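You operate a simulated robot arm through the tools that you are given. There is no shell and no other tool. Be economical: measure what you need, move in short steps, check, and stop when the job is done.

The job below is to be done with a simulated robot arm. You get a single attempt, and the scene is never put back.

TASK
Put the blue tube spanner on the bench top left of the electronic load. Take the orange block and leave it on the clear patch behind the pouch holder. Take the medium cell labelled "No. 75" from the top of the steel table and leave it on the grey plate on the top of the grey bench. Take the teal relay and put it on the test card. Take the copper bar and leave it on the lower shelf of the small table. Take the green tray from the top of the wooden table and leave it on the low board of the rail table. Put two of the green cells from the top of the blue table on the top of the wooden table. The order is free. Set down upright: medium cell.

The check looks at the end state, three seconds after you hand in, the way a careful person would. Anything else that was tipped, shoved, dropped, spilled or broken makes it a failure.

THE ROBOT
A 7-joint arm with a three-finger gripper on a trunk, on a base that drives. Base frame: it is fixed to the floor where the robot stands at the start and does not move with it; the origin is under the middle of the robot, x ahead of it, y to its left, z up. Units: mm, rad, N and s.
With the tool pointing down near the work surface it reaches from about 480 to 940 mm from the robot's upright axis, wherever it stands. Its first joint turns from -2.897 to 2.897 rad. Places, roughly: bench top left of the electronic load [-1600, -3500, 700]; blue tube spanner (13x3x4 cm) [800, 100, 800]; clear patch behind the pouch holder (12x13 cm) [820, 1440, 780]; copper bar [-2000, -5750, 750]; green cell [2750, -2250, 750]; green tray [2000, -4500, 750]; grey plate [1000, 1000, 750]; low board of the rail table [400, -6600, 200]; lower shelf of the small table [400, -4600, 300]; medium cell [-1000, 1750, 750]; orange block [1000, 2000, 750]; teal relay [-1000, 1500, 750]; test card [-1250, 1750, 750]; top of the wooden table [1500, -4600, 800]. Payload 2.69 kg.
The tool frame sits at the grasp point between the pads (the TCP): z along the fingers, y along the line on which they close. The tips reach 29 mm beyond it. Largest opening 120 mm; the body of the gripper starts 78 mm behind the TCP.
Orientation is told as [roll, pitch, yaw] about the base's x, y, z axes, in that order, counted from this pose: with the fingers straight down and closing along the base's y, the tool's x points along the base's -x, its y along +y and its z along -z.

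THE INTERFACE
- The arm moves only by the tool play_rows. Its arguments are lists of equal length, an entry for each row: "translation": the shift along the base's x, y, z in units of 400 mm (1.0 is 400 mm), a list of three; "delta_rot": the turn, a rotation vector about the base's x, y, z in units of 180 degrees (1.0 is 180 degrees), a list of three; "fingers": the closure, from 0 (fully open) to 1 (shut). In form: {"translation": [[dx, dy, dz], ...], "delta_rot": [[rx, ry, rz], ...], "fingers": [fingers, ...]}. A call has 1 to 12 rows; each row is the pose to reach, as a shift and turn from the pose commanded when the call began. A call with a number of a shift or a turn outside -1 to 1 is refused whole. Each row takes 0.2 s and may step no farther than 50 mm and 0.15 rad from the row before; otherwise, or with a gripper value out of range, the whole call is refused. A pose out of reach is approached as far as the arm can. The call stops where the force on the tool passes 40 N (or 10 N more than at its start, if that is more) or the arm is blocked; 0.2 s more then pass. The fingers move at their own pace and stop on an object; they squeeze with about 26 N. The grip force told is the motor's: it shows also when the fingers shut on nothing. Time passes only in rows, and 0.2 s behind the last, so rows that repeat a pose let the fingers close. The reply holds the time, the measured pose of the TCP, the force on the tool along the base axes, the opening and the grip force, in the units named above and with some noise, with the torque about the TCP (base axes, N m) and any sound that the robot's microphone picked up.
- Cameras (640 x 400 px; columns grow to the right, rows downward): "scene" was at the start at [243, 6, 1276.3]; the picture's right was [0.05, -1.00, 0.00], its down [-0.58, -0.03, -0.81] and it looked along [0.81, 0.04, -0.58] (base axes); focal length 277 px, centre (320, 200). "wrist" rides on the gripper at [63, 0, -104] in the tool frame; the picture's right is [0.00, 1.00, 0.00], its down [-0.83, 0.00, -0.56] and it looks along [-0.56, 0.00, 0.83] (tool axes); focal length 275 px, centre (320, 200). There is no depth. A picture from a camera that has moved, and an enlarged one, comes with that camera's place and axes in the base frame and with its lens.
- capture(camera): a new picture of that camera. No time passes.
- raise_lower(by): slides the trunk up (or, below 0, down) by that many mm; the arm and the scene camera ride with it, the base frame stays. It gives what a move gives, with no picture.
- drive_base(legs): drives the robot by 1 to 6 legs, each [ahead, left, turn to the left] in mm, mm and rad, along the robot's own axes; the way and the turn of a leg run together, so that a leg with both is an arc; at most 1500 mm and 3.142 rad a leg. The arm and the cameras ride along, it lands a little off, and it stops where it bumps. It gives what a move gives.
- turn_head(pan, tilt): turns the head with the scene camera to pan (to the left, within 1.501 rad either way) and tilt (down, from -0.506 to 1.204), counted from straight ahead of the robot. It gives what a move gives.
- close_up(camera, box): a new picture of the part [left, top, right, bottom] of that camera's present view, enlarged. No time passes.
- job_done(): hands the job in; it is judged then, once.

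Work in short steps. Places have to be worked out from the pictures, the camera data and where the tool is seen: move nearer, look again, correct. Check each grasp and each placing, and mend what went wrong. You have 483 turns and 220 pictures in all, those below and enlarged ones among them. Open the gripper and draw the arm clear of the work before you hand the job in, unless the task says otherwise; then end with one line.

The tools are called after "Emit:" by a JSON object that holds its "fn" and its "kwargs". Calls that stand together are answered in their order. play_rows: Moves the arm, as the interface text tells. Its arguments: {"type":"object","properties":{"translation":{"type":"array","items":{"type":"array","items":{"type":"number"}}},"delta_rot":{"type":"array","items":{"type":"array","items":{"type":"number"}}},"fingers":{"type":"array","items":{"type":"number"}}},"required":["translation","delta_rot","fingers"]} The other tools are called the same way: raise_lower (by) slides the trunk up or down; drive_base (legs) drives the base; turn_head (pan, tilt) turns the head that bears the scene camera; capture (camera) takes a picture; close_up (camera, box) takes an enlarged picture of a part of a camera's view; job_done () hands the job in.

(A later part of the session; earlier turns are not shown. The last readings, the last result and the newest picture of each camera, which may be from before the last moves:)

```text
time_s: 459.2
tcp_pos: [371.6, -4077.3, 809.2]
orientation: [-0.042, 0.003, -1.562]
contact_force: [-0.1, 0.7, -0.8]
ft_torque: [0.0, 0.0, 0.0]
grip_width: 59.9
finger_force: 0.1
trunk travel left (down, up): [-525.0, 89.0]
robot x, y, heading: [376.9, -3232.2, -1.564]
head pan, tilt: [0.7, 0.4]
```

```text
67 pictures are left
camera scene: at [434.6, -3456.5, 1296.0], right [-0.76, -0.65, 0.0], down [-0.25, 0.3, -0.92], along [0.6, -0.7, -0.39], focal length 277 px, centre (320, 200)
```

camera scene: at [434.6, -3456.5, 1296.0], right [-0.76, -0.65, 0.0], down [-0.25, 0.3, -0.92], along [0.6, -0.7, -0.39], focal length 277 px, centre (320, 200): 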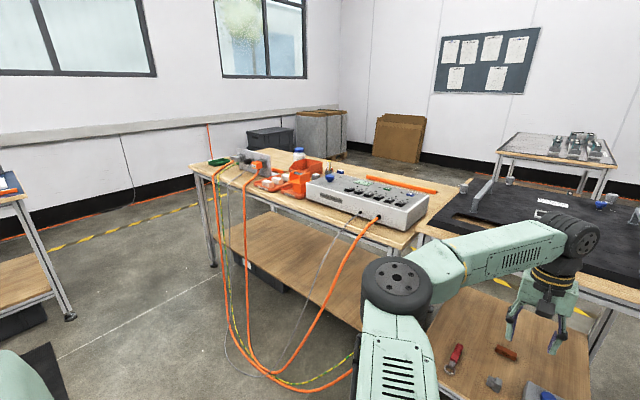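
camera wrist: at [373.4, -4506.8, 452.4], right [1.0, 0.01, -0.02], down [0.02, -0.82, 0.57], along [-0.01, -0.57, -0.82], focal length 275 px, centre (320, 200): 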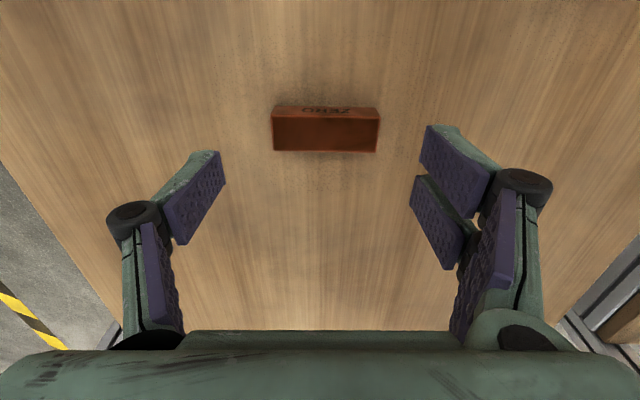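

Copper bar is visible on the shelf. Green tray is at the far left end of the wooden table (~(2070,-4370)). Retract the arm and drive there.

Emit:
{"fn": "play_rows", "kwargs": {"translation": [[0, 0.08, 0.08], [0, 0.16, 0.16], [0, 0.24, 0.24], [0, 0.32, 0.32], [0, 0.4, 0.4], [0, 0.48, 0.48], [0, 0.57, 0.54], [0, 0.67, 0.57], [0, 0.77, 0.57], [0, 0.8, 0.57]], "delta_rot": [[0, 0, 0], [0.005, 0, 0], [0.01, 0, 0], [0.013, 0, 0], [0.013, 0, 0], [0.013, 0, 0], [0.013, 0, 0], [0.013, 0, 0], [0.013, 0, 0], [0.013, 0, 0]], "fingers": [0.5, 0.5, 0.5, 0.5, 0.5, 0.5, 0.5, 0.5, 0.5, 0.5]}}

Emit:
{"fn": "drive_base", "kwargs": {"legs": [[330, 850, 0], [0, 880, 0]]}}

Emit:
{"fn": "turn_head", "kwargs": {"pan": 0.0, "tilt": 0.6}}

Emit:
{"fn": "capture", "kwargs": {"camera": "scene"}}

Emit:
{"fn": "capture", "kwargs": {"camera": "wrist"}}

```text
time_s: 461.4
tcp_pos: [372.4, -3757.7, 1036.8]
orientation: [-0.039, 0.045, -1.564]
contact_force: [0.3, 0.0, -0.6]
ft_torque: [0.01, -0.04, 0.03]
grip_width: 60.3
finger_force: 0.0
trunk travel left (down, up): [-525.0, 89.0]
robot x, y, heading: [370.5, -3230.3, -1.564]
head pan, tilt: [0.7, 0.4]
```

```text
time_s: 474.7
tcp_pos: [2074.3, -4026.8, 1036.8]
orientation: [-0.042, 0.045, -1.524]
contact_force: [0.0, -0.7, -0.2]
ft_torque: [-0.01, 0.0, 0.03]
grip_width: 60.0
finger_force: 0.0
trunk travel left (down, up): [-525.0, 89.0]
robot x, y, heading: [2055.2, -3497.4, -1.524]
head pan, tilt: [0.7, 0.4]
stopped in leg 2: the robot was blocked; the commanded pose is now the measured one
```

```text
time_s: 475.8
tcp_pos: [2073.7, -4027.0, 1036.4]
orientation: [-0.04, 0.047, -1.523]
contact_force: [1.0, -0.1, -0.2]
ft_torque: [-0.02, 0.02, -0.04]
grip_width: 60.2
finger_force: 0.0
trunk travel left (down, up): [-525.0, 89.0]
robot x, y, heading: [2052.3, -3502.6, -1.525]
head pan, tilt: [0.0, 0.6]
```

```text
66 pictures are left
camera scene: at [2064.6, -3742.8, 1277.8], right [-1.0, -0.05, 0.0], down [-0.03, 0.56, -0.83], along [0.04, -0.82, -0.56], focal length 277 px, centre (320, 200)
```

scene: 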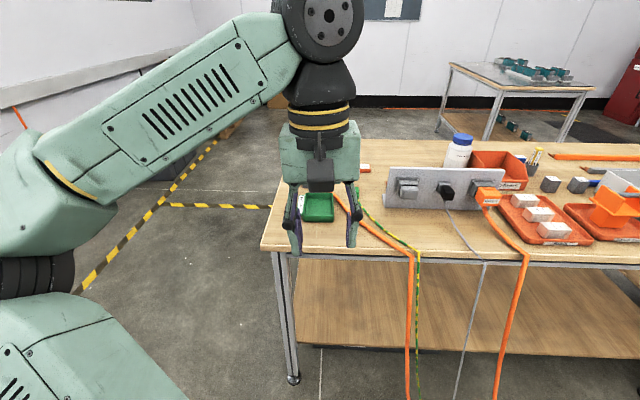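

```text
65 pictures are left
camera wrist: at [2074.8, -3968.8, 1143.3], right [1.0, 0.05, -0.04], down [0.07, -0.85, 0.52], along [-0.01, -0.52, -0.86], focal length 275 px, centre (320, 200)
```

wrist: 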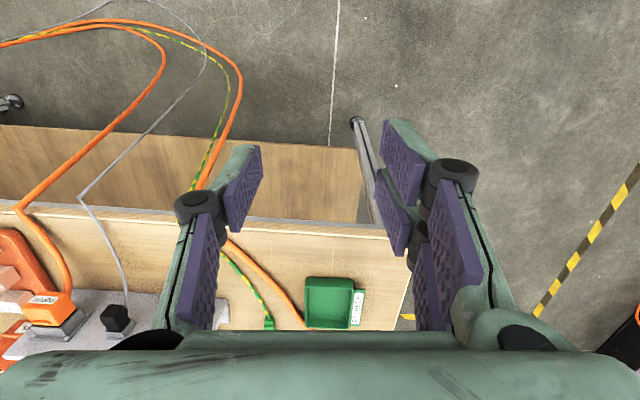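

Tray is at about (2099,-4360), ~85 mm wide. Zoom for details.

Emit:
{"fn": "close_up", "kwargs": {"camera": "wrist", "box": [270, 250, 400, 335]}}

Emit:
{"fn": "close_up", "kwargs": {"camera": "scene", "box": [260, 150, 400, 250]}}

```text
4.71 times, centred on (335, 292) of wrist
camera zoom: at [2074.8, -3968.8, 1143.3], right [1.0, 0.05, -0.04], down [0.07, -0.85, 0.52], along [-0.01, -0.52, -0.86], focal length 1295 px, centre (249, -235)
```

zoom: 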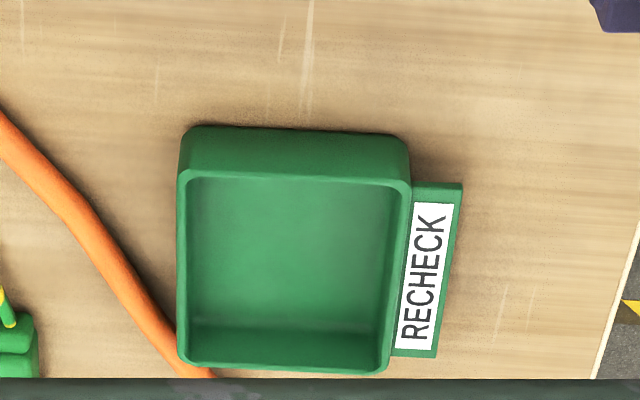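

```text
4.00 times, centred on (330, 200) of scene
camera zoom: at [2064.6, -3742.8, 1277.8], right [-1.0, -0.05, 0.0], down [-0.03, 0.56, -0.83], along [0.04, -0.82, -0.56], focal length 1109 px, centre (280, 200)
```

zoom: 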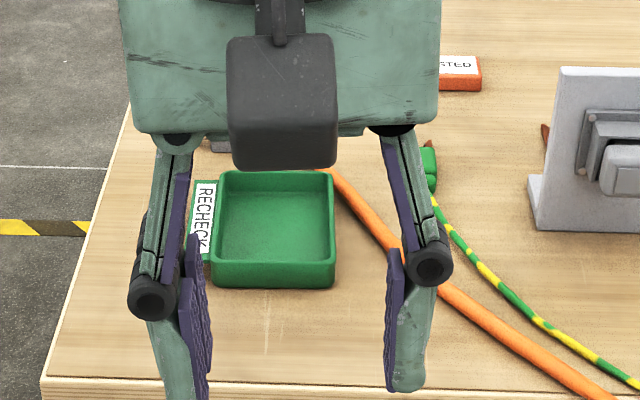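

I'll pinch the tray's near wall. First straighten the tool, then yaw +90°.

Emit:
{"fn": "play_rows", "kwargs": {"translation": [[0, 0, 0], [0, 0, 0]], "delta_rot": [[-0.0137, -0.014, 0], [-0.0137, -0.014, 0]], "fingers": [0.4, 0.4]}}

Emit:
{"fn": "play_rows", "kwargs": {"translation": [[0, -0.05, 0], [0, -0.1, 0], [0, -0.15, 0], [0, -0.2, 0], [0, -0.25, 0], [0, -0.3, 0], [0, -0.35, 0], [0, -0.4, 0], [0, -0.45, 0], [0, -0.5, 0], [0.01, -0.55, 0]], "delta_rot": [[0, 0, 0.0455], [0, 0, 0.091], [0, 0, 0.1365], [0, 0, 0.182], [0, 0, 0.2275], [0, 0, 0.273], [0, 0, 0.3185], [0, 0, 0.364], [0, 0, 0.4095], [0, 0, 0.455], [0, 0, 0.485]], "fingers": [0.5, 0.5, 0.5, 0.5, 0.5, 0.5, 0.5, 0.5, 0.5, 0.5, 0.5]}}

Emit:
{"fn": "capture", "kwargs": {"camera": "wrist"}}

```text
time_s: 476.4
tcp_pos: [2071.7, -4026.1, 1036.7]
orientation: [0.001, 0.0, -1.522]
contact_force: [0.5, -0.9, -1.0]
ft_torque: [0.0, 0.0, 0.01]
grip_width: 72.2
finger_force: 0.1
trunk travel left (down, up): [-525.0, 89.0]
robot x, y, heading: [2055.1, -3499.5, -1.524]
head pan, tilt: [0.0, 0.6]
```

```text
time_s: 478.8
tcp_pos: [2078.0, -4246.4, 1037.1]
orientation: [-0.001, 0.001, 0.003]
contact_force: [-0.4, 0.5, -0.8]
ft_torque: [0.0, -0.02, -0.01]
grip_width: 59.9
finger_force: 0.0
trunk travel left (down, up): [-525.0, 89.0]
robot x, y, heading: [2053.3, -3501.5, -1.521]
head pan, tilt: [0.0, 0.6]
```

```text
62 pictures are left
camera wrist: at [2015.1, -4247.7, 1141.4], right [-0.01, 1.0, 0.0], down [0.83, 0.01, 0.56], along [0.56, 0.01, -0.83], focal length 275 px, centre (320, 200)
```

wrist: 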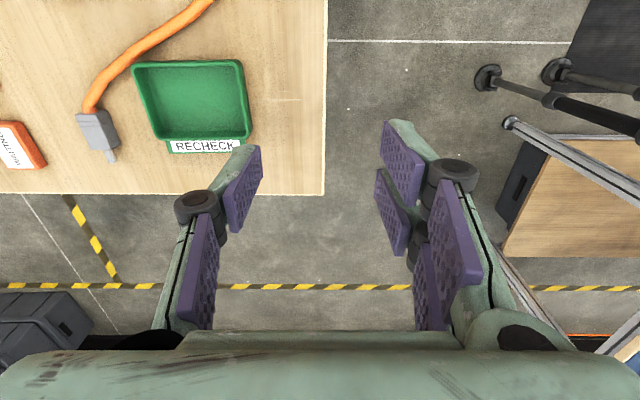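

Rim at ≈825, near wall at about (2095,-4330). Move above the wall and look.

Emit:
{"fn": "play_rows", "kwargs": {"translation": [[0.02, -0.1, 0], [0.0425, -0.2, -0.02], [0.0425, -0.205, -0.12], [0.0425, -0.205, -0.22], [0.0425, -0.205, -0.34]], "delta_rot": [[0, 0, 0], [0, 0, 0], [0, 0, 0], [0, 0, 0], [0, 0, 0]], "fingers": [0.55, 0.55, 0.55, 0.55, 0.55]}}

Emit:
{"fn": "capture", "kwargs": {"camera": "wrist"}}

```text
time_s: 480.0
tcp_pos: [2094.9, -4329.7, 901.0]
orientation: [0.001, 0.003, 0.0]
contact_force: [-1.0, -0.9, -0.7]
ft_torque: [-0.01, -0.02, 0.01]
grip_width: 53.9
finger_force: 0.0
trunk travel left (down, up): [-525.0, 89.0]
robot x, y, heading: [2055.2, -3498.7, -1.527]
head pan, tilt: [0.0, 0.6]
```

```text
61 pictures are left
camera wrist: at [2032.8, -4331.1, 1005.4], right [-0.01, 1.0, 0.0], down [0.83, 0.01, 0.56], along [0.56, 0.0, -0.83], focal length 275 px, centre (320, 200)
```

wrist: 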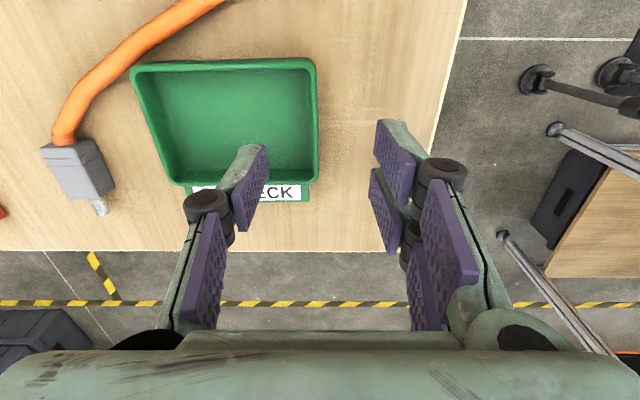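

Wall is ~5 mm further; adjust, descend to z≈840 and close on the wall.

Emit:
{"fn": "play_rows", "kwargs": {"translation": [[0, -0.0125, -0.05], [0, -0.0125, -0.11], [0, -0.0125, -0.1525], [0, -0.0125, -0.1525], [0, -0.0125, -0.1525], [0, -0.0125, -0.1525], [0, -0.0125, -0.1525]], "delta_rot": [[0, 0, 0], [0, 0, 0], [0, 0, 0], [0, 0, 0], [0, 0, 0], [0, 0, 0], [0, 0, 0]], "fingers": [0.55, 0.55, 0.55, 1, 1, 1, 1]}}

Emit:
{"fn": "capture", "kwargs": {"camera": "wrist"}}

```text
time_s: 481.6
tcp_pos: [2095.5, -4334.5, 841.5]
orientation: [0.002, 0.0, 0.001]
contact_force: [0.1, 0.4, 0.3]
ft_torque: [0.03, 0.01, -0.02]
grip_width: 6.0
finger_force: 21.7
trunk travel left (down, up): [-525.0, 89.0]
robot x, y, heading: [2053.0, -3496.9, -1.523]
head pan, tilt: [0.0, 0.6]
```

```text
60 pictures are left
camera wrist: at [2031.5, -4334.9, 944.3], right [-0.01, 1.0, 0.0], down [0.83, 0.0, 0.56], along [0.56, 0.0, -0.83], focal length 275 px, centre (320, 200)
```

wrist: 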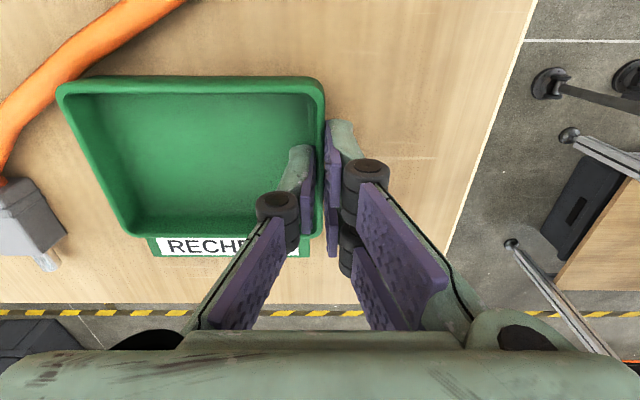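

Wall gripped (6 mm). Lift slowly and check the tray stays level.

Emit:
{"fn": "play_rows", "kwargs": {"translation": [[0, 0, 0.03], [0, 0, 0.08], [0, 0, 0.15], [0, 0, 0.25], [0, 0, 0.35]], "delta_rot": [[0, 0, 0], [0, 0, 0], [0, 0, 0], [0, 0, 0], [0, 0, 0]], "fingers": [1, 1, 1, 1, 1]}}

Emit:
{"fn": "capture", "kwargs": {"camera": "wrist"}}

Emit:
{"fn": "capture", "kwargs": {"camera": "scene"}}

```text
time_s: 482.8
tcp_pos: [2094.5, -4331.4, 978.2]
orientation: [0.002, 0.001, 0.003]
contact_force: [0.0, 0.9, -1.3]
ft_torque: [0.08, 0.04, -0.01]
grip_width: 6.0
finger_force: 26.5
trunk travel left (down, up): [-525.0, 89.0]
robot x, y, heading: [2052.5, -3501.0, -1.523]
head pan, tilt: [0.0, 0.6]
```

```text
59 pictures are left
camera wrist: at [2032.0, -4333.1, 1083.0], right [-0.01, 1.0, 0.0], down [0.83, 0.0, 0.56], along [0.56, 0.0, -0.83], focal length 275 px, centre (320, 200)
```

wrist: 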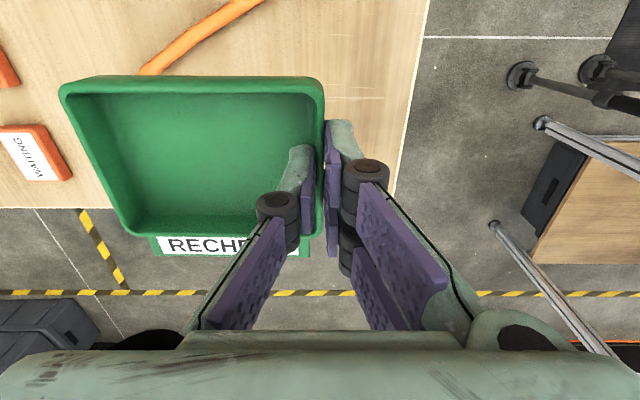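

```text
58 pictures are left
camera scene: at [2064.3, -3742.7, 1277.8], right [-1.0, -0.05, 0.0], down [-0.03, 0.56, -0.83], along [0.04, -0.82, -0.56], focal length 277 px, centre (320, 200)
```

scene: 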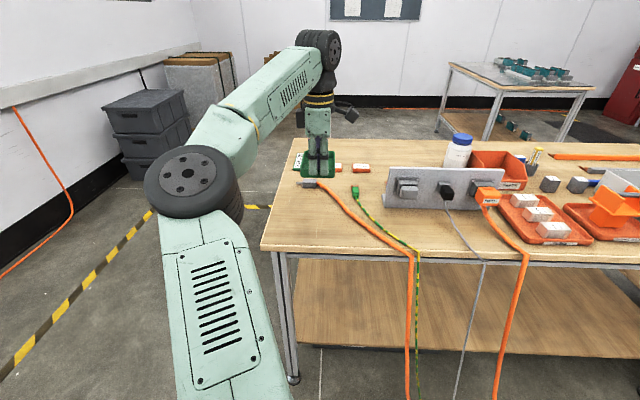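

Tray held level. Retract the arm and drive west, then south along x≈-550 to the rail table.

Emit:
{"fn": "play_rows", "kwargs": {"translation": [[0, 0.08, 0.05], [0, 0.18, 0.1], [0, 0.29, 0.14], [0, 0.4, 0.15], [0, 0.51, 0.15], [0, 0.62, 0.15], [0, 0.7, 0.15]], "delta_rot": [[0, 0, 0], [0, 0, 0], [0, 0, 0], [0, 0, 0], [0, 0, 0], [0, 0, 0], [0, 0, 0]], "fingers": [1, 1, 1, 1, 1, 1, 1]}}

Emit:
{"fn": "drive_base", "kwargs": {"legs": [[60, -300, -0.047], [0, -1200, 0], [0, -1080, 0]]}}

Emit:
{"fn": "drive_base", "kwargs": {"legs": [[1400, 0, 0], [1000, 0, 0]]}}

```text
time_s: 484.4
tcp_pos: [2096.3, -4053.6, 1035.8]
orientation: [0.001, 0.001, 0.003]
contact_force: [-0.4, -0.2, -1.1]
ft_torque: [0.1, -0.01, -0.01]
grip_width: 6.1
finger_force: 26.4
trunk travel left (down, up): [-525.0, 89.0]
robot x, y, heading: [2051.9, -3499.3, -1.521]
head pan, tilt: [0.0, 0.6]
```

```text
time_s: 504.6
tcp_pos: [-462.3, -4175.9, 1035.0]
orientation: [0.002, 0.0, -0.004]
contact_force: [0.5, -1.0, -2.1]
ft_torque: [0.11, -0.02, -0.02]
grip_width: 6.2
finger_force: 26.5
trunk travel left (down, up): [-525.0, 89.0]
robot x, y, heading: [-502.9, -3623.4, -1.531]
head pan, tilt: [0.0, 0.6]
```

```text
time_s: 516.2
tcp_pos: [-424.8, -6546.2, 1035.9]
orientation: [0.002, -0.001, -0.036]
contact_force: [0.6, 0.6, -1.1]
ft_torque: [0.05, -0.01, -0.03]
grip_width: 6.0
finger_force: 26.0
trunk travel left (down, up): [-525.0, 89.0]
robot x, y, heading: [-445.6, -5990.8, -1.56]
head pan, tilt: [0.0, 0.6]
```

Continue to beside the rail table's middle and turn to face it.

Emit:
{"fn": "drive_base", "kwargs": {"legs": [[640, -180, 0], [0, 0, 1.56]]}}

Emit:
{"fn": "turn_head", "kwargs": {"pan": 0.0, "tilt": 0.6}}

Emit:
{"fn": "capture", "kwargs": {"camera": "scene"}}

```text
time_s: 523.7
tcp_pos: [-66.7, -6658.1, 1035.2]
orientation: [0.001, 0.002, 1.457]
contact_force: [0.0, -1.0, -0.1]
ft_torque: [0.0, 0.07, 0.0]
grip_width: 6.1
finger_force: 25.7
trunk travel left (down, up): [-525.0, 89.0]
robot x, y, heading: [-623.1, -6636.6, -0.062]
head pan, tilt: [0.0, 0.6]
```

```text
time_s: 524.3
tcp_pos: [-66.4, -6658.5, 1036.3]
orientation: [0.001, 0.001, 1.458]
contact_force: [-0.2, -0.1, -0.4]
ft_torque: [0.02, 0.05, 0.0]
grip_width: 6.1
finger_force: 26.4
trunk travel left (down, up): [-525.0, 89.0]
robot x, y, heading: [-619.1, -6634.5, -0.067]
head pan, tilt: [0.0, 0.6]
```

```text
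57 pictures are left
camera scene: at [-378.9, -6652.3, 1277.7], right [-0.07, -1.0, 0.0], down [-0.56, 0.04, -0.83], along [0.82, -0.06, -0.56], focal length 277 px, centre (320, 200)
```

scene: 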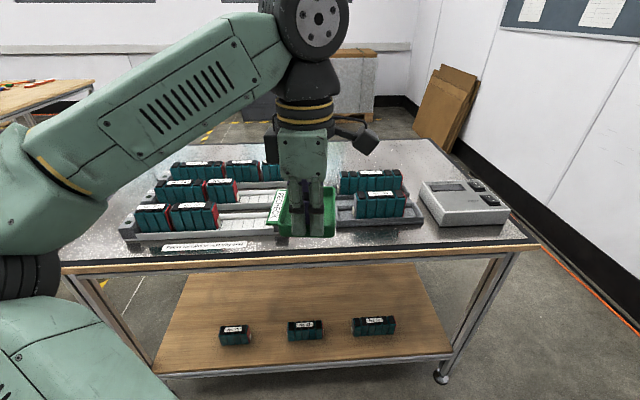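

Three cells stand along the board's front; the space behind/between them is free. I'll enter through the gap at y≈-6765. Reposition, then lower trunk.

Emit:
{"fn": "drive_base", "kwargs": {"legs": [[-100, -120, 0.065]]}}

Emit:
{"fn": "raise_lower", "kwargs": {"by": -400}}

Emit:
{"fn": "raise_lower", "kwargs": {"by": -45}}

Emit:
{"fn": "turn_head", "kwargs": {"pan": 0.0, "tilt": 0.35}}

Emit:
{"fn": "capture", "kwargs": {"camera": "scene"}}

```text
time_s: 525.9
tcp_pos: [-172.1, -6739.5, 1036.9]
orientation: [0.002, 0.0, 1.522]
contact_force: [0.0, 0.5, -0.7]
ft_torque: [0.0, 0.1, 0.0]
grip_width: 6.3
finger_force: 25.8
trunk travel left (down, up): [-525.0, 89.0]
robot x, y, heading: [-725.7, -6755.6, -0.002]
head pan, tilt: [0.0, 0.6]
```

```text
time_s: 529.7
tcp_pos: [-172.3, -6739.0, 635.6]
orientation: [0.002, 0.001, 1.525]
contact_force: [0.6, -0.2, -0.5]
ft_torque: [0.03, 0.04, 0.02]
grip_width: 5.9
finger_force: 25.6
trunk travel left (down, up): [-125.0, 489.0]
robot x, y, heading: [-726.1, -6752.7, 0.0]
head pan, tilt: [0.0, 0.6]
```

```text
time_s: 530.6
tcp_pos: [-171.8, -6739.4, 594.4]
orientation: [0.0, 0.001, 1.521]
contact_force: [-0.2, 0.2, -1.5]
ft_torque: [0.0, 0.05, -0.02]
grip_width: 6.1
finger_force: 26.0
trunk travel left (down, up): [-80.0, 534.0]
robot x, y, heading: [-725.5, -6754.2, -0.006]
head pan, tilt: [0.0, 0.6]
```

```text
time_s: 531.4
tcp_pos: [-172.7, -6740.1, 594.2]
orientation: [-0.002, 0.0, 1.523]
contact_force: [-0.5, 0.6, -1.1]
ft_torque: [-0.02, 0.02, -0.02]
grip_width: 6.2
finger_force: 26.0
trunk travel left (down, up): [-80.0, 534.0]
robot x, y, heading: [-725.3, -6757.1, -0.004]
head pan, tilt: [0.0, 0.351]
```

```text
56 pictures are left
camera scene: at [-480.8, -6753.6, 857.7], right [0.0, -1.0, 0.0], down [-0.34, 0.0, -0.94], along [0.94, 0.0, -0.34], focal length 277 px, centre (320, 200)
```

scene: 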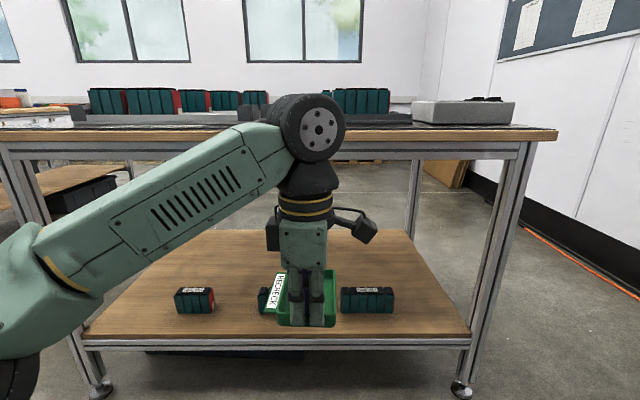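

Board at ≈210; cell tops ≈300. Lower to z≈400, drive in 275 mm, then extend under the table above the cells.

Emit:
{"fn": "play_rows", "kwargs": {"translation": [[0, -0.01, -0.1], [0, -0.02, -0.2], [0, -0.03, -0.3], [0, -0.04, -0.4], [0, -0.04, -0.485]], "delta_rot": [[0, 0, 0], [0, 0, 0], [0, 0, 0], [0, 0, 0], [0, 0, 0.01]], "fingers": [1, 1, 1, 1, 1]}}

Emit:
{"fn": "drive_base", "kwargs": {"legs": [[270, 0, 0]]}}

Emit:
{"fn": "capture", "kwargs": {"camera": "scene"}}

```text
time_s: 532.5
tcp_pos: [-174.6, -6751.8, 400.6]
orientation: [-0.003, 0.003, 1.554]
contact_force: [0.3, 0.0, -1.5]
ft_torque: [-0.04, 0.05, 0.0]
grip_width: 6.0
finger_force: 25.6
trunk travel left (down, up): [-80.0, 534.0]
robot x, y, heading: [-722.8, -6756.0, -0.006]
head pan, tilt: [0.0, 0.351]
```

```text
time_s: 534.5
tcp_pos: [94.2, -6752.4, 401.5]
orientation: [-0.002, 0.0, 1.552]
contact_force: [-0.1, 0.1, -1.1]
ft_torque: [0.0, 0.06, 0.01]
grip_width: 5.8
finger_force: 25.9
trunk travel left (down, up): [-80.0, 534.0]
robot x, y, heading: [-462.1, -6752.9, -0.004]
head pan, tilt: [0.0, 0.351]
```

```text
55 pictures are left
camera scene: at [-214.0, -6754.9, 857.9], right [0.0, -1.0, 0.0], down [-0.34, 0.0, -0.94], along [0.94, 0.0, -0.34], focal length 277 px, centre (320, 200)
```

scene: 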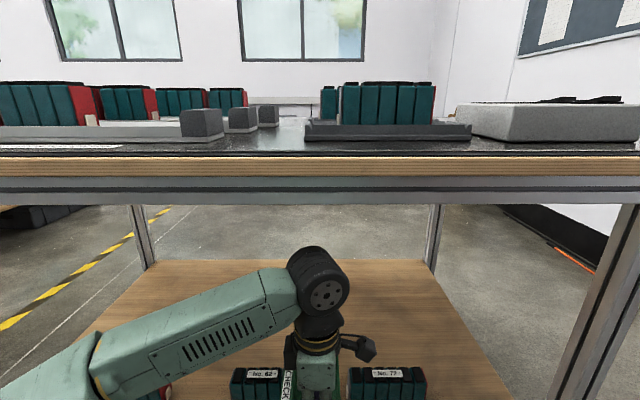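

Clearance under the apron is fine. Extend the arm 300 mm inward.

Emit:
{"fn": "play_rows", "kwargs": {"translation": [[0.1, 0, -0.02], [0.2, 0, -0.04], [0.3, 0, -0.04], [0.4, 0, -0.04], [0.5, 0, -0.04], [0.6, 0, -0.04], [0.7, 0, -0.04], [0.76, 0, -0.04]], "delta_rot": [[0, 0, 0], [0, 0, 0], [0, 0, 0], [0, 0, 0], [0, 0, 0], [0, 0, 0], [0, 0, 0], [0, 0, 0]], "fingers": [1, 1, 1, 1, 1, 1, 1, 1]}}

Emit:
{"fn": "capture", "kwargs": {"camera": "scene"}}

Emit:
{"fn": "capture", "kwargs": {"camera": "wrist"}}

```text
time_s: 536.2
tcp_pos: [400.0, -6751.8, 387.5]
orientation: [-0.006, -0.002, 1.555]
contact_force: [0.2, 0.2, -1.3]
ft_torque: [-0.04, 0.07, 0.02]
grip_width: 6.1
finger_force: 26.4
trunk travel left (down, up): [-80.0, 534.0]
robot x, y, heading: [-463.5, -6758.4, -0.002]
head pan, tilt: [0.0, 0.351]
```

```text
54 pictures are left
camera scene: at [-214.9, -6755.8, 857.8], right [0.0, -1.0, 0.0], down [-0.34, 0.0, -0.94], along [0.94, 0.0, -0.34], focal length 277 px, centre (320, 200)
```

scene: 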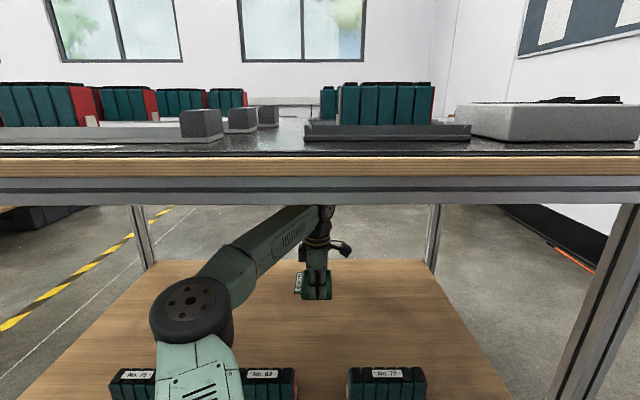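

```text
53 pictures are left
camera wrist: at [399.5, -6815.9, 491.4], right [-1.0, 0.01, 0.0], down [0.01, 0.83, 0.56], along [0.01, 0.56, -0.83], focal length 275 px, centre (320, 200)
```

wrist: 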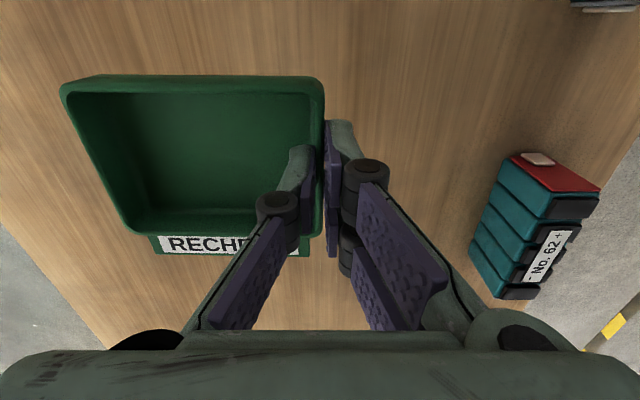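

Position good. Lower toward the board.

Emit:
{"fn": "play_rows", "kwargs": {"translation": [[0, 0, -0.08], [0, 0, -0.16], [0, 0, -0.24], [0, 0, -0.27]], "delta_rot": [[0, 0, 0], [0, 0, 0], [0, 0, 0], [0, 0, 0]], "fingers": [1, 1, 1, 1]}}

```text
time_s: 537.2
tcp_pos: [398.9, -6753.6, 279.5]
orientation: [-0.01, 0.003, 1.553]
contact_force: [1.1, -1.7, 30.5]
ft_torque: [-0.05, -0.02, -0.01]
grip_width: 6.1
finger_force: 26.0
trunk travel left (down, up): [-80.0, 534.0]
robot x, y, heading: [-457.6, -6755.2, -0.007]
head pan, tilt: [0.0, 0.351]
```

Contact. Ease up, release the wall and lift out.

Emit:
{"fn": "play_rows", "kwargs": {"translation": [[0, 0, 0.003], [0, 0, 0.003], [0, 0, 0.003], [0, 0, 0.003], [0, 0, 0.06], [0, 0, 0.16], [0, 0, 0.27]], "delta_rot": [[0, 0, 0], [0, 0, 0], [0, 0, 0], [0, 0, 0], [0, 0, 0], [0, 0, 0], [0, 0, 0]], "fingers": [1, 0.65, 0.65, 0.65, 0.65, 0.65, 0.65]}}

Emit:
{"fn": "capture", "kwargs": {"camera": "wrist"}}

```text
time_s: 538.9
tcp_pos: [397.6, -6752.3, 387.4]
orientation: [-0.004, -0.004, 1.552]
contact_force: [0.5, 0.2, -0.9]
ft_torque: [-0.02, 0.01, 0.01]
grip_width: 41.9
finger_force: 0.0
trunk travel left (down, up): [-80.0, 534.0]
robot x, y, heading: [-455.8, -6755.2, -0.007]
head pan, tilt: [0.0, 0.351]
```

```text
52 pictures are left
camera wrist: at [396.3, -6817.0, 491.0], right [-1.0, 0.01, 0.0], down [0.01, 0.83, 0.56], along [0.01, 0.56, -0.83], focal length 275 px, centre (320, 200)
```

wrist: 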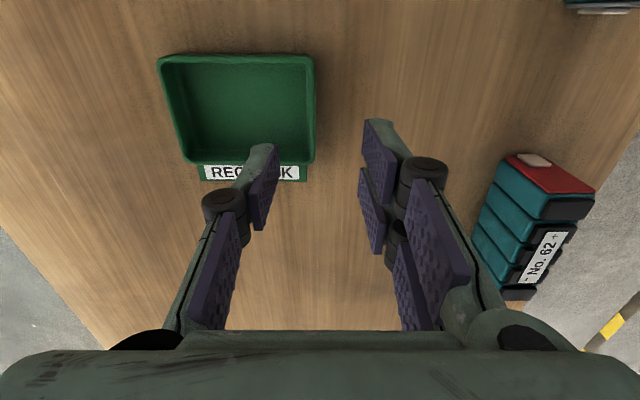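

Tray placed on the board. Retract the arm, back out, and raise.

Emit:
{"fn": "play_rows", "kwargs": {"translation": [[-0.1, 0, 0.03], [-0.2, 0, 0.04], [-0.3, 0, 0.04], [-0.4, 0, 0.04], [-0.5, 0, 0.04], [-0.6, 0, 0.04], [-0.7, 0, 0.04], [-0.76, 0, 0.04]], "delta_rot": [[0, 0, 0], [0, 0, 0], [0, 0, 0], [0, 0, 0], [0, 0, 0], [0, 0, 0], [0, 0, 0], [0, 0, 0]], "fingers": [0.65, 0.65, 0.65, 0.65, 0.65, 0.65, 0.65, 0.65]}}

Emit:
{"fn": "drive_base", "kwargs": {"legs": [[-280, 0, 0]]}}

Emit:
{"fn": "raise_lower", "kwargs": {"by": 400}}

Emit:
{"fn": "raise_lower", "kwargs": {"by": 45}}

Emit:
{"fn": "play_rows", "kwargs": {"translation": [[0, 0, 0.08], [0, 0, 0.16], [0, 0, 0.24], [0, 0, 0.32], [0, 0, 0.4], [0, 0, 0.45], [0, 0, 0.45], [0, 0, 0.45], [0, 0, 0.45], [0, 0, 0.45], [0, 0, 0.45]], "delta_rot": [[0, 0, -0.0455], [0, 0, -0.091], [0, 0, -0.1365], [0, 0, -0.182], [0, 0, -0.2275], [0, 0, -0.273], [0, 0, -0.3185], [0, 0, -0.364], [0, 0, -0.4095], [0, 0, -0.455], [0, 0, -0.494]], "fingers": [0.4, 0.4, 0.4, 0.4, 0.4, 0.4, 0.4, 0.4, 0.4, 0.4, 0.4]}}

```text
time_s: 540.6
tcp_pos: [94.9, -6750.8, 396.7]
orientation: [-0.002, 0.002, 1.554]
contact_force: [-0.4, 0.2, 0.7]
ft_torque: [-0.03, -0.01, -0.01]
grip_width: 41.9
finger_force: 0.1
trunk travel left (down, up): [-80.0, 534.0]
robot x, y, heading: [-457.3, -6754.2, 0.001]
head pan, tilt: [0.0, 0.351]
```

```text
time_s: 542.6
tcp_pos: [-184.3, -6749.0, 397.6]
orientation: [-0.003, 0.0, 1.56]
contact_force: [-0.3, 0.8, 0.0]
ft_torque: [0.0, 0.0, 0.0]
grip_width: 41.8
finger_force: 0.2
trunk travel left (down, up): [-80.0, 534.0]
robot x, y, heading: [-738.4, -6757.0, -0.0]
head pan, tilt: [0.0, 0.351]
```

```text
time_s: 546.4
tcp_pos: [-183.6, -6749.1, 794.2]
orientation: [0.002, 0.003, 1.558]
contact_force: [0.4, 0.3, 0.2]
ft_torque: [0.01, 0.0, -0.01]
grip_width: 42.1
finger_force: 0.0
trunk travel left (down, up): [-480.0, 134.0]
robot x, y, heading: [-739.4, -6754.3, -0.001]
head pan, tilt: [0.0, 0.351]
```

```text
time_s: 547.3
tcp_pos: [-183.2, -6748.1, 839.7]
orientation: [0.002, 0.002, 1.557]
contact_force: [-0.2, -0.3, -0.8]
ft_torque: [-0.01, 0.01, 0.01]
grip_width: 41.9
finger_force: 0.0
trunk travel left (down, up): [-525.0, 89.0]
robot x, y, heading: [-737.1, -6757.7, 0.003]
head pan, tilt: [0.0, 0.351]
```

```text
time_s: 549.7
tcp_pos: [-184.6, -6749.0, 1018.1]
orientation: [0.003, 0.001, 0.007]
contact_force: [0.1, 0.1, -0.7]
ft_torque: [-0.05, -0.02, 0.0]
grip_width: 72.2
finger_force: 0.0
trunk travel left (down, up): [-525.0, 89.0]
robot x, y, heading: [-737.3, -6755.0, -0.0]
head pan, tilt: [0.0, 0.351]
```

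Drive back north then east toward the blue table.

Emit:
{"fn": "drive_base", "kwargs": {"legs": [[230, 1000, 0], [0, 1100, 0], [0, 1020, 0]]}}

Emit:
{"fn": "drive_base", "kwargs": {"legs": [[1000, 0, 0], [850, 0, 0], [0, 1350, 0]]}}

Emit:
{"fn": "turn_head", "kwargs": {"pan": 0.0, "tilt": 0.45}}

Emit:
{"fn": "capture", "kwargs": {"camera": "scene"}}

```text
time_s: 574.3
tcp_pos: [121.1, -3615.0, 1020.0]
orientation: [0.003, 0.0, -0.032]
contact_force: [0.0, 0.1, -0.1]
ft_torque: [0.03, 0.0, 0.0]
grip_width: 72.1
finger_force: 0.0
trunk travel left (down, up): [-525.0, 89.0]
robot x, y, heading: [-432.6, -3599.6, -0.035]
head pan, tilt: [0.0, 0.351]
```

```text
time_s: 594.1
tcp_pos: [2031.2, -2321.7, 1018.3]
orientation: [0.003, 0.001, -0.009]
contact_force: [-0.4, 0.2, 0.3]
ft_torque: [-0.02, 0.04, 0.0]
grip_width: 72.1
finger_force: 0.1
trunk travel left (down, up): [-525.0, 89.0]
robot x, y, heading: [1474.0, -2317.6, -0.016]
head pan, tilt: [0.0, 0.351]
```

```text
time_s: 594.8
tcp_pos: [2031.5, -2321.5, 1018.8]
orientation: [0.0, 0.001, -0.01]
contact_force: [0.3, 0.4, -0.6]
ft_torque: [0.0, -0.01, 0.01]
grip_width: 72.0
finger_force: 0.0
trunk travel left (down, up): [-525.0, 89.0]
robot x, y, heading: [1476.7, -2313.5, -0.019]
head pan, tilt: [0.0, 0.45]
```

```text
51 pictures are left
camera scene: at [1723.4, -2319.1, 1291.3], right [-0.02, -1.0, 0.0], down [-0.43, 0.01, -0.9], along [0.9, -0.02, -0.43], focal length 277 px, centre (320, 200)
```

scene: 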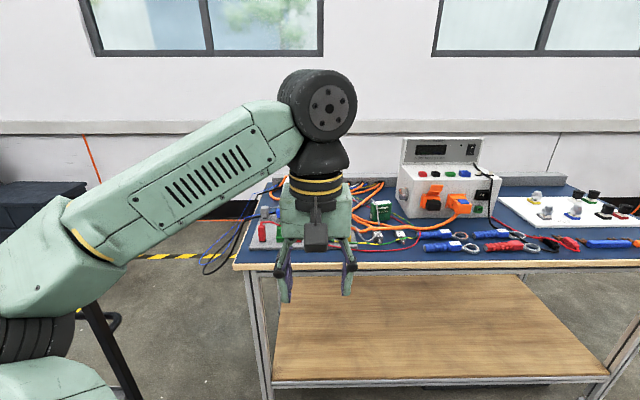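

Zoom to find the green cells on the blue table.

Emit:
{"fn": "close_up", "kwargs": {"camera": "scene", "box": [230, 170, 450, 280]}}

Emit:
{"fn": "capture", "kwargs": {"camera": "wrist"}}

```text
2.91 times, centred on (340, 225) of scene
camera zoom: at [1723.4, -2319.1, 1291.3], right [-0.02, -1.0, 0.0], down [-0.43, 0.01, -0.9], along [0.9, -0.02, -0.43], focal length 807 px, centre (262, 127)
```

zoom: 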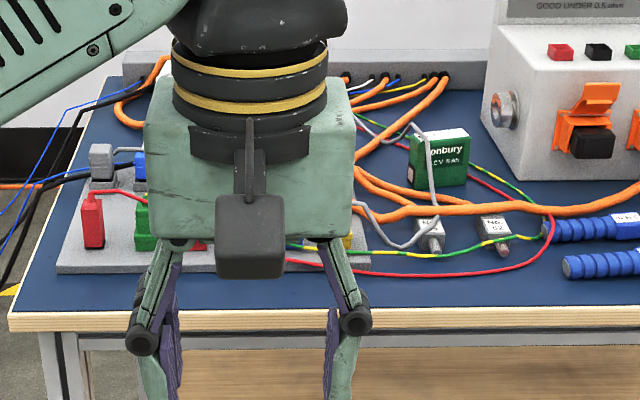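

```text
49 pictures are left
camera wrist: at [1967.8, -2321.2, 1123.0], right [0.01, 1.0, 0.0], down [0.83, -0.01, 0.56], along [0.56, 0.0, -0.83], focal length 275 px, centre (320, 200)
```

wrist: 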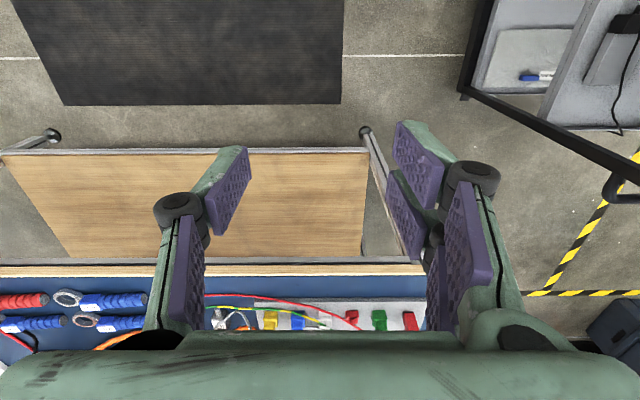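

One green "onbury" cell visible; others may be hidden by the gripper. Shift sideways and look again.

Emit:
{"fn": "drive_base", "kwargs": {"legs": [[0, -330, 0.015]]}}

Emit:
{"fn": "capture", "kwargs": {"camera": "scene"}}

Emit:
{"fn": "close_up", "kwargs": {"camera": "scene", "box": [110, 150, 330, 290]}}

```text
time_s: 597.9
tcp_pos: [2026.8, -2645.0, 1018.8]
orientation: [0.002, 0.002, -0.003]
contact_force: [-0.1, -0.6, -0.4]
ft_torque: [0.03, 0.0, 0.02]
grip_width: 72.0
finger_force: 0.1
trunk travel left (down, up): [-525.0, 89.0]
robot x, y, heading: [1474.8, -2649.3, -0.007]
head pan, tilt: [0.0, 0.45]
```

```text
48 pictures are left
camera scene: at [1719.2, -2646.2, 1291.3], right [-0.01, -1.0, 0.0], down [-0.44, 0.0, -0.9], along [0.9, -0.01, -0.44], focal length 277 px, centre (320, 200)
```

scene: 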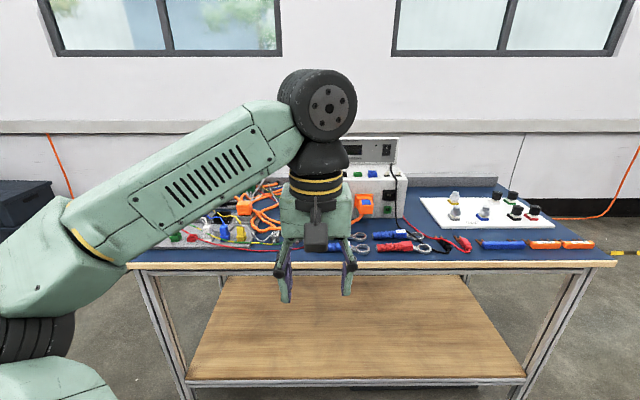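

```text
2.86 times, centred on (220, 220) of scene
camera zoom: at [1719.2, -2646.2, 1291.3], right [-0.01, -1.0, 0.0], down [-0.44, 0.0, -0.9], along [0.9, -0.01, -0.44], focal length 792 px, centre (606, 143)
```

zoom: 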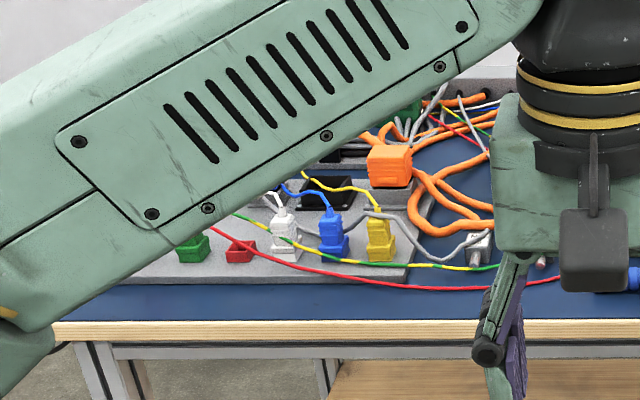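

Turn the robot left so the arm is out of view and pan the head toward the table.

Emit:
{"fn": "drive_base", "kwargs": {"legs": [[0, 330, 0.9]]}}

Emit:
{"fn": "turn_head", "kwargs": {"pan": -0.95, "tilt": 0.4}}

Emit:
{"fn": "capture", "kwargs": {"camera": "scene"}}

Emit:
{"fn": "close_up", "kwargs": {"camera": "scene", "box": [210, 150, 430, 280]}}

```text
time_s: 601.0
tcp_pos: [1670.5, -1918.0, 1019.2]
orientation: [0.002, 0.001, 0.914]
contact_force: [0.3, 0.1, -0.1]
ft_torque: [-0.03, 0.0, -0.04]
grip_width: 72.2
finger_force: 0.1
trunk travel left (down, up): [-525.0, 89.0]
robot x, y, heading: [1337.5, -2359.5, 0.908]
head pan, tilt: [0.0, 0.45]
```

```text
time_s: 602.3
tcp_pos: [1670.9, -1918.2, 1018.9]
orientation: [0.003, 0.002, 0.913]
contact_force: [0.1, -0.2, 0.0]
ft_torque: [0.0, 0.0, -0.02]
grip_width: 72.1
finger_force: 0.1
trunk travel left (down, up): [-525.0, 89.0]
robot x, y, heading: [1332.9, -2357.9, 0.905]
head pan, tilt: [-0.949, 0.4]
```

```text
46 pictures are left
camera scene: at [1521.4, -2238.1, 1296.0], right [-0.04, -1.0, 0.0], down [-0.39, 0.02, -0.92], along [0.92, -0.04, -0.39], focal length 277 px, centre (320, 200)
```

scene: 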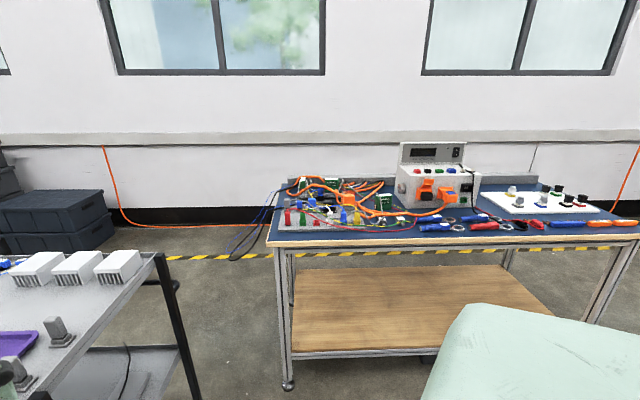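

```text
2.91 times, centred on (320, 215) of scene
camera zoom: at [1521.4, -2238.1, 1296.0], right [-0.04, -1.0, 0.0], down [-0.39, 0.02, -0.92], along [0.92, -0.04, -0.39], focal length 807 px, centre (320, 156)
```

zoom: 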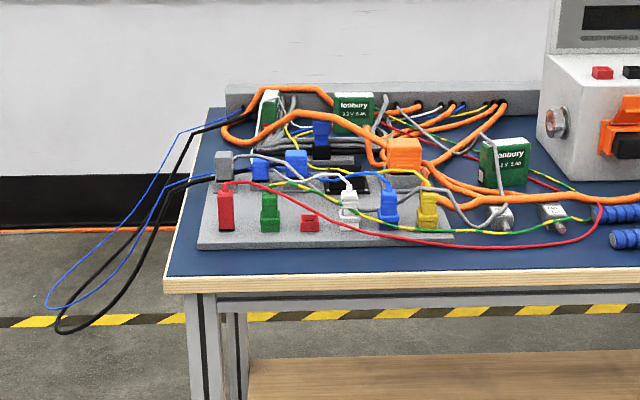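

Three green cells: C at ≈(2622,-2564), B ≈(2855,-2355), A ≈(2857,-2205). C is the easiest. Drive up in front of it.

Emit:
{"fn": "drive_base", "kwargs": {"legs": [[0, 0, -0.905], [0, -205, 0], [650, 0, 0]]}}

Emit:
{"fn": "play_rows", "kwargs": {"translation": [[0.05, 0, 0], [0.05, 0, 0]], "delta_rot": [[0, 0, 0], [0, 0, 0]], "fingers": [0, 0]}}

Emit:
{"fn": "capture", "kwargs": {"camera": "wrist"}}

```text
time_s: 610.1
tcp_pos: [2559.0, -2512.2, 1018.5]
orientation: [0.002, 0.003, 0.045]
contact_force: [-0.6, 0.6, -0.7]
ft_torque: [-0.01, 0.01, 0.01]
grip_width: 71.9
finger_force: 0.0
trunk travel left (down, up): [-525.0, 89.0]
robot x, y, heading: [2005.5, -2537.9, 0.04]
head pan, tilt: [-0.949, 0.4]
```

```text
time_s: 610.7
tcp_pos: [2578.3, -2513.5, 1018.0]
orientation: [0.002, 0.001, 0.046]
contact_force: [-1.0, 0.3, -0.3]
ft_torque: [0.01, 0.0, -0.04]
grip_width: 115.3
finger_force: 0.1
trunk travel left (down, up): [-525.0, 89.0]
robot x, y, heading: [2008.7, -2539.4, 0.039]
head pan, tilt: [-0.949, 0.4]
```

```text
44 pictures are left
camera wrist: at [2516.1, -2517.0, 1122.2], right [-0.05, 1.0, 0.0], down [0.83, 0.04, 0.56], along [0.55, 0.03, -0.83], focal length 275 px, centre (320, 200)
```

wrist: 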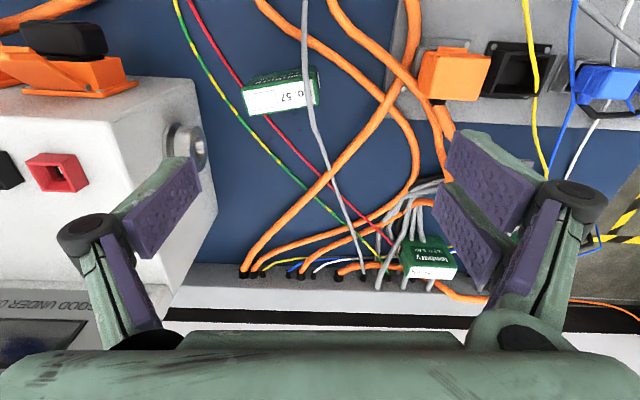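

Zoom on cell C to see how the grey cable runs relative to it.

Emit:
{"fn": "close_up", "kwargs": {"camera": "wrist", "box": [210, 40, 370, 150]}}

Emit:
{"fn": "turn_head", "kwargs": {"pan": 0.0, "tilt": 0.7}}

Emit:
{"fn": "capture", "kwargs": {"camera": "scene"}}

```text
3.64 times, centred on (290, 95) of wrist
camera zoom: at [2516.1, -2517.0, 1122.2], right [-0.05, 1.0, 0.0], down [0.83, 0.04, 0.56], along [0.55, 0.03, -0.83], focal length 1001 px, centre (429, 582)
```

zoom: 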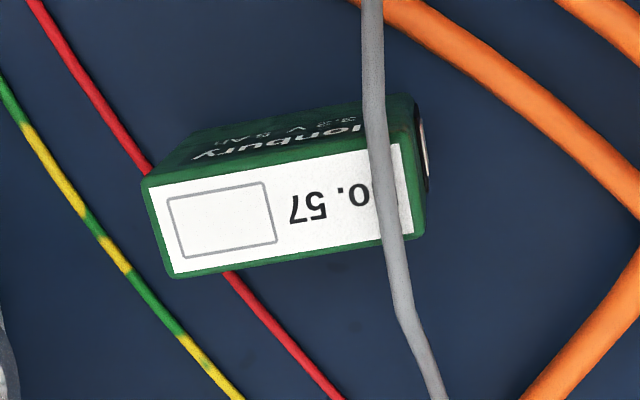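

```text
time_s: 611.9
tcp_pos: [2579.1, -2513.7, 1018.5]
orientation: [0.004, 0.003, 0.045]
contact_force: [-0.6, -1.0, 0.2]
ft_torque: [0.01, 0.0, 0.03]
grip_width: 119.8
finger_force: 0.0
trunk travel left (down, up): [-525.0, 89.0]
robot x, y, heading: [2005.7, -2542.2, 0.036]
head pan, tilt: [0.0, 0.7]
```

```text
42 pictures are left
camera scene: at [2244.8, -2528.6, 1269.1], right [0.04, -1.0, 0.0], down [-0.64, -0.02, -0.77], along [0.76, 0.03, -0.64], focal length 277 px, centre (320, 200)
```

scene: 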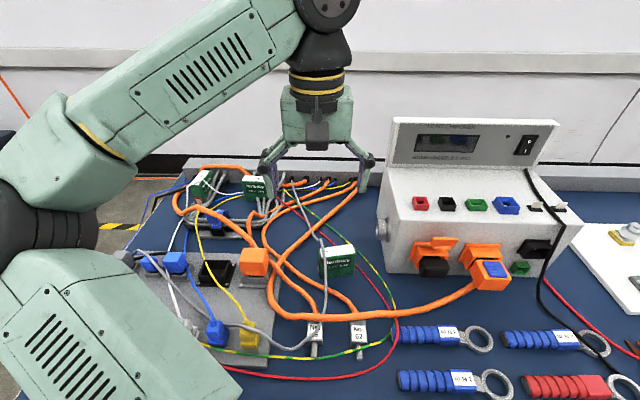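

The grey cable passes over the cell's +y end. I'll grip across its thickness near the middle with the hand rotated (+96°), away from that cable.

Emit:
{"fn": "play_rows", "kwargs": {"translation": [[0, -0.01, 0], [0, -0.02, 0], [0, -0.03, 0], [0, -0.04, 0], [0, -0.05, 0], [0, -0.06, 0], [0, -0.07, 0], [0, -0.08, 0], [0.005, -0.09, 0], [0.01, -0.1, 0], [0.015, -0.11, 0], [0.02, -0.114, 0]], "delta_rot": [[0, 0, 0.0445], [0, 0, 0.089], [0, 0, 0.1335], [0, 0, 0.178], [0, 0, 0.2225], [0, 0, 0.267], [0, 0, 0.3115], [0, 0, 0.356], [0, 0, 0.4005], [0, 0, 0.445], [0, 0, 0.4895], [0, 0, 0.533]], "fingers": [0.4, 0.4, 0.4, 0.4, 0.4, 0.4, 0.4, 0.4, 0.4, 0.4, 0.4, 0.4]}}

Emit:
{"fn": "play_rows", "kwargs": {"translation": [[0, 0, -0.1], [0, 0, -0.2], [0, 0, -0.25]], "delta_rot": [[0, 0, 0], [0, 0, 0], [0, 0, 0]], "fingers": [0.4, 0.4, 0.4]}}

Emit:
{"fn": "capture", "kwargs": {"camera": "wrist"}}

```text
time_s: 614.5
tcp_pos: [2586.0, -2557.4, 1019.1]
orientation: [0.001, -0.001, 1.723]
contact_force: [0.1, 0.2, -0.2]
ft_torque: [0.01, 0.01, -0.02]
grip_width: 72.0
finger_force: 0.1
trunk travel left (down, up): [-525.0, 89.0]
robot x, y, heading: [2002.5, -2538.6, 0.037]
head pan, tilt: [0.0, 0.7]
```

```text
time_s: 615.3
tcp_pos: [2585.8, -2559.3, 918.6]
orientation: [0.002, 0.002, 1.722]
contact_force: [0.4, 0.1, -0.6]
ft_torque: [0.03, 0.03, 0.01]
grip_width: 71.9
finger_force: 0.1
trunk travel left (down, up): [-525.0, 89.0]
robot x, y, heading: [2006.2, -2537.4, 0.038]
head pan, tilt: [0.0, 0.7]
```

```text
41 pictures are left
camera wrist: at [2595.0, -2621.6, 1022.6], right [-0.99, -0.15, 0.0], down [-0.13, 0.82, 0.56], along [-0.09, 0.55, -0.83], focal length 275 px, centre (320, 200)
```

wrist: 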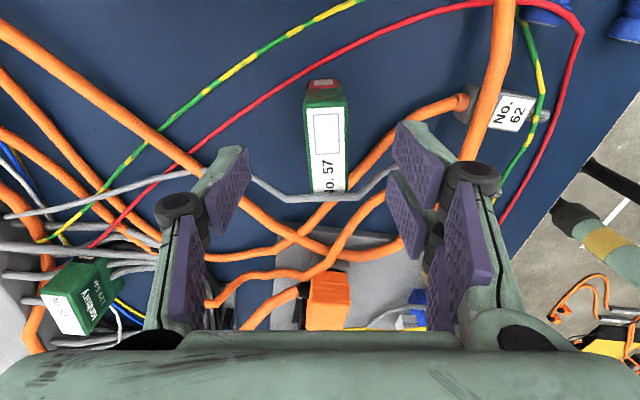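

Cell is centred (slight 5 mm x offset). Narrow the opening, descend to z≈832 and grip.

Emit:
{"fn": "play_rows", "kwargs": {"translation": [[-0.011, 0, -0.04], [-0.011, 0, -0.12], [-0.011, 0, -0.19], [-0.011, 0, -0.217], [-0.011, 0, -0.217], [-0.011, 0, -0.217], [-0.011, 0, -0.217]], "delta_rot": [[0, 0, 0], [0, 0, 0], [0, 0, 0], [0, 0, 0], [0, 0, 0], [0, 0, 0], [0, 0, 0]], "fingers": [0.55, 0.55, 0.55, 0.55, 1, 1, 1]}}

Emit:
{"fn": "capture", "kwargs": {"camera": "wrist"}}

```text
time_s: 616.9
tcp_pos: [2581.2, -2559.0, 833.6]
orientation: [0.001, 0.001, 1.721]
contact_force: [0.2, 0.2, -0.1]
ft_torque: [0.02, 0.0, 0.0]
grip_width: 25.7
finger_force: 25.9
trunk travel left (down, up): [-525.0, 89.0]
robot x, y, heading: [2004.4, -2534.7, 0.04]
head pan, tilt: [0.0, 0.7]
```

```text
40 pictures are left
camera wrist: at [2592.0, -2621.4, 937.6], right [-0.99, -0.15, 0.0], down [-0.13, 0.82, 0.56], along [-0.09, 0.55, -0.83], focal length 275 px, centre (320, 200)
```

wrist: 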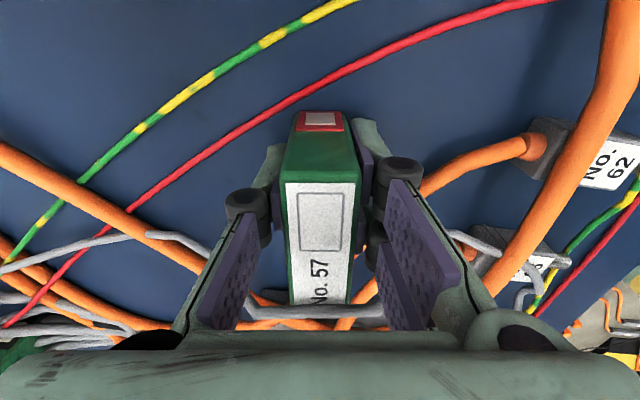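

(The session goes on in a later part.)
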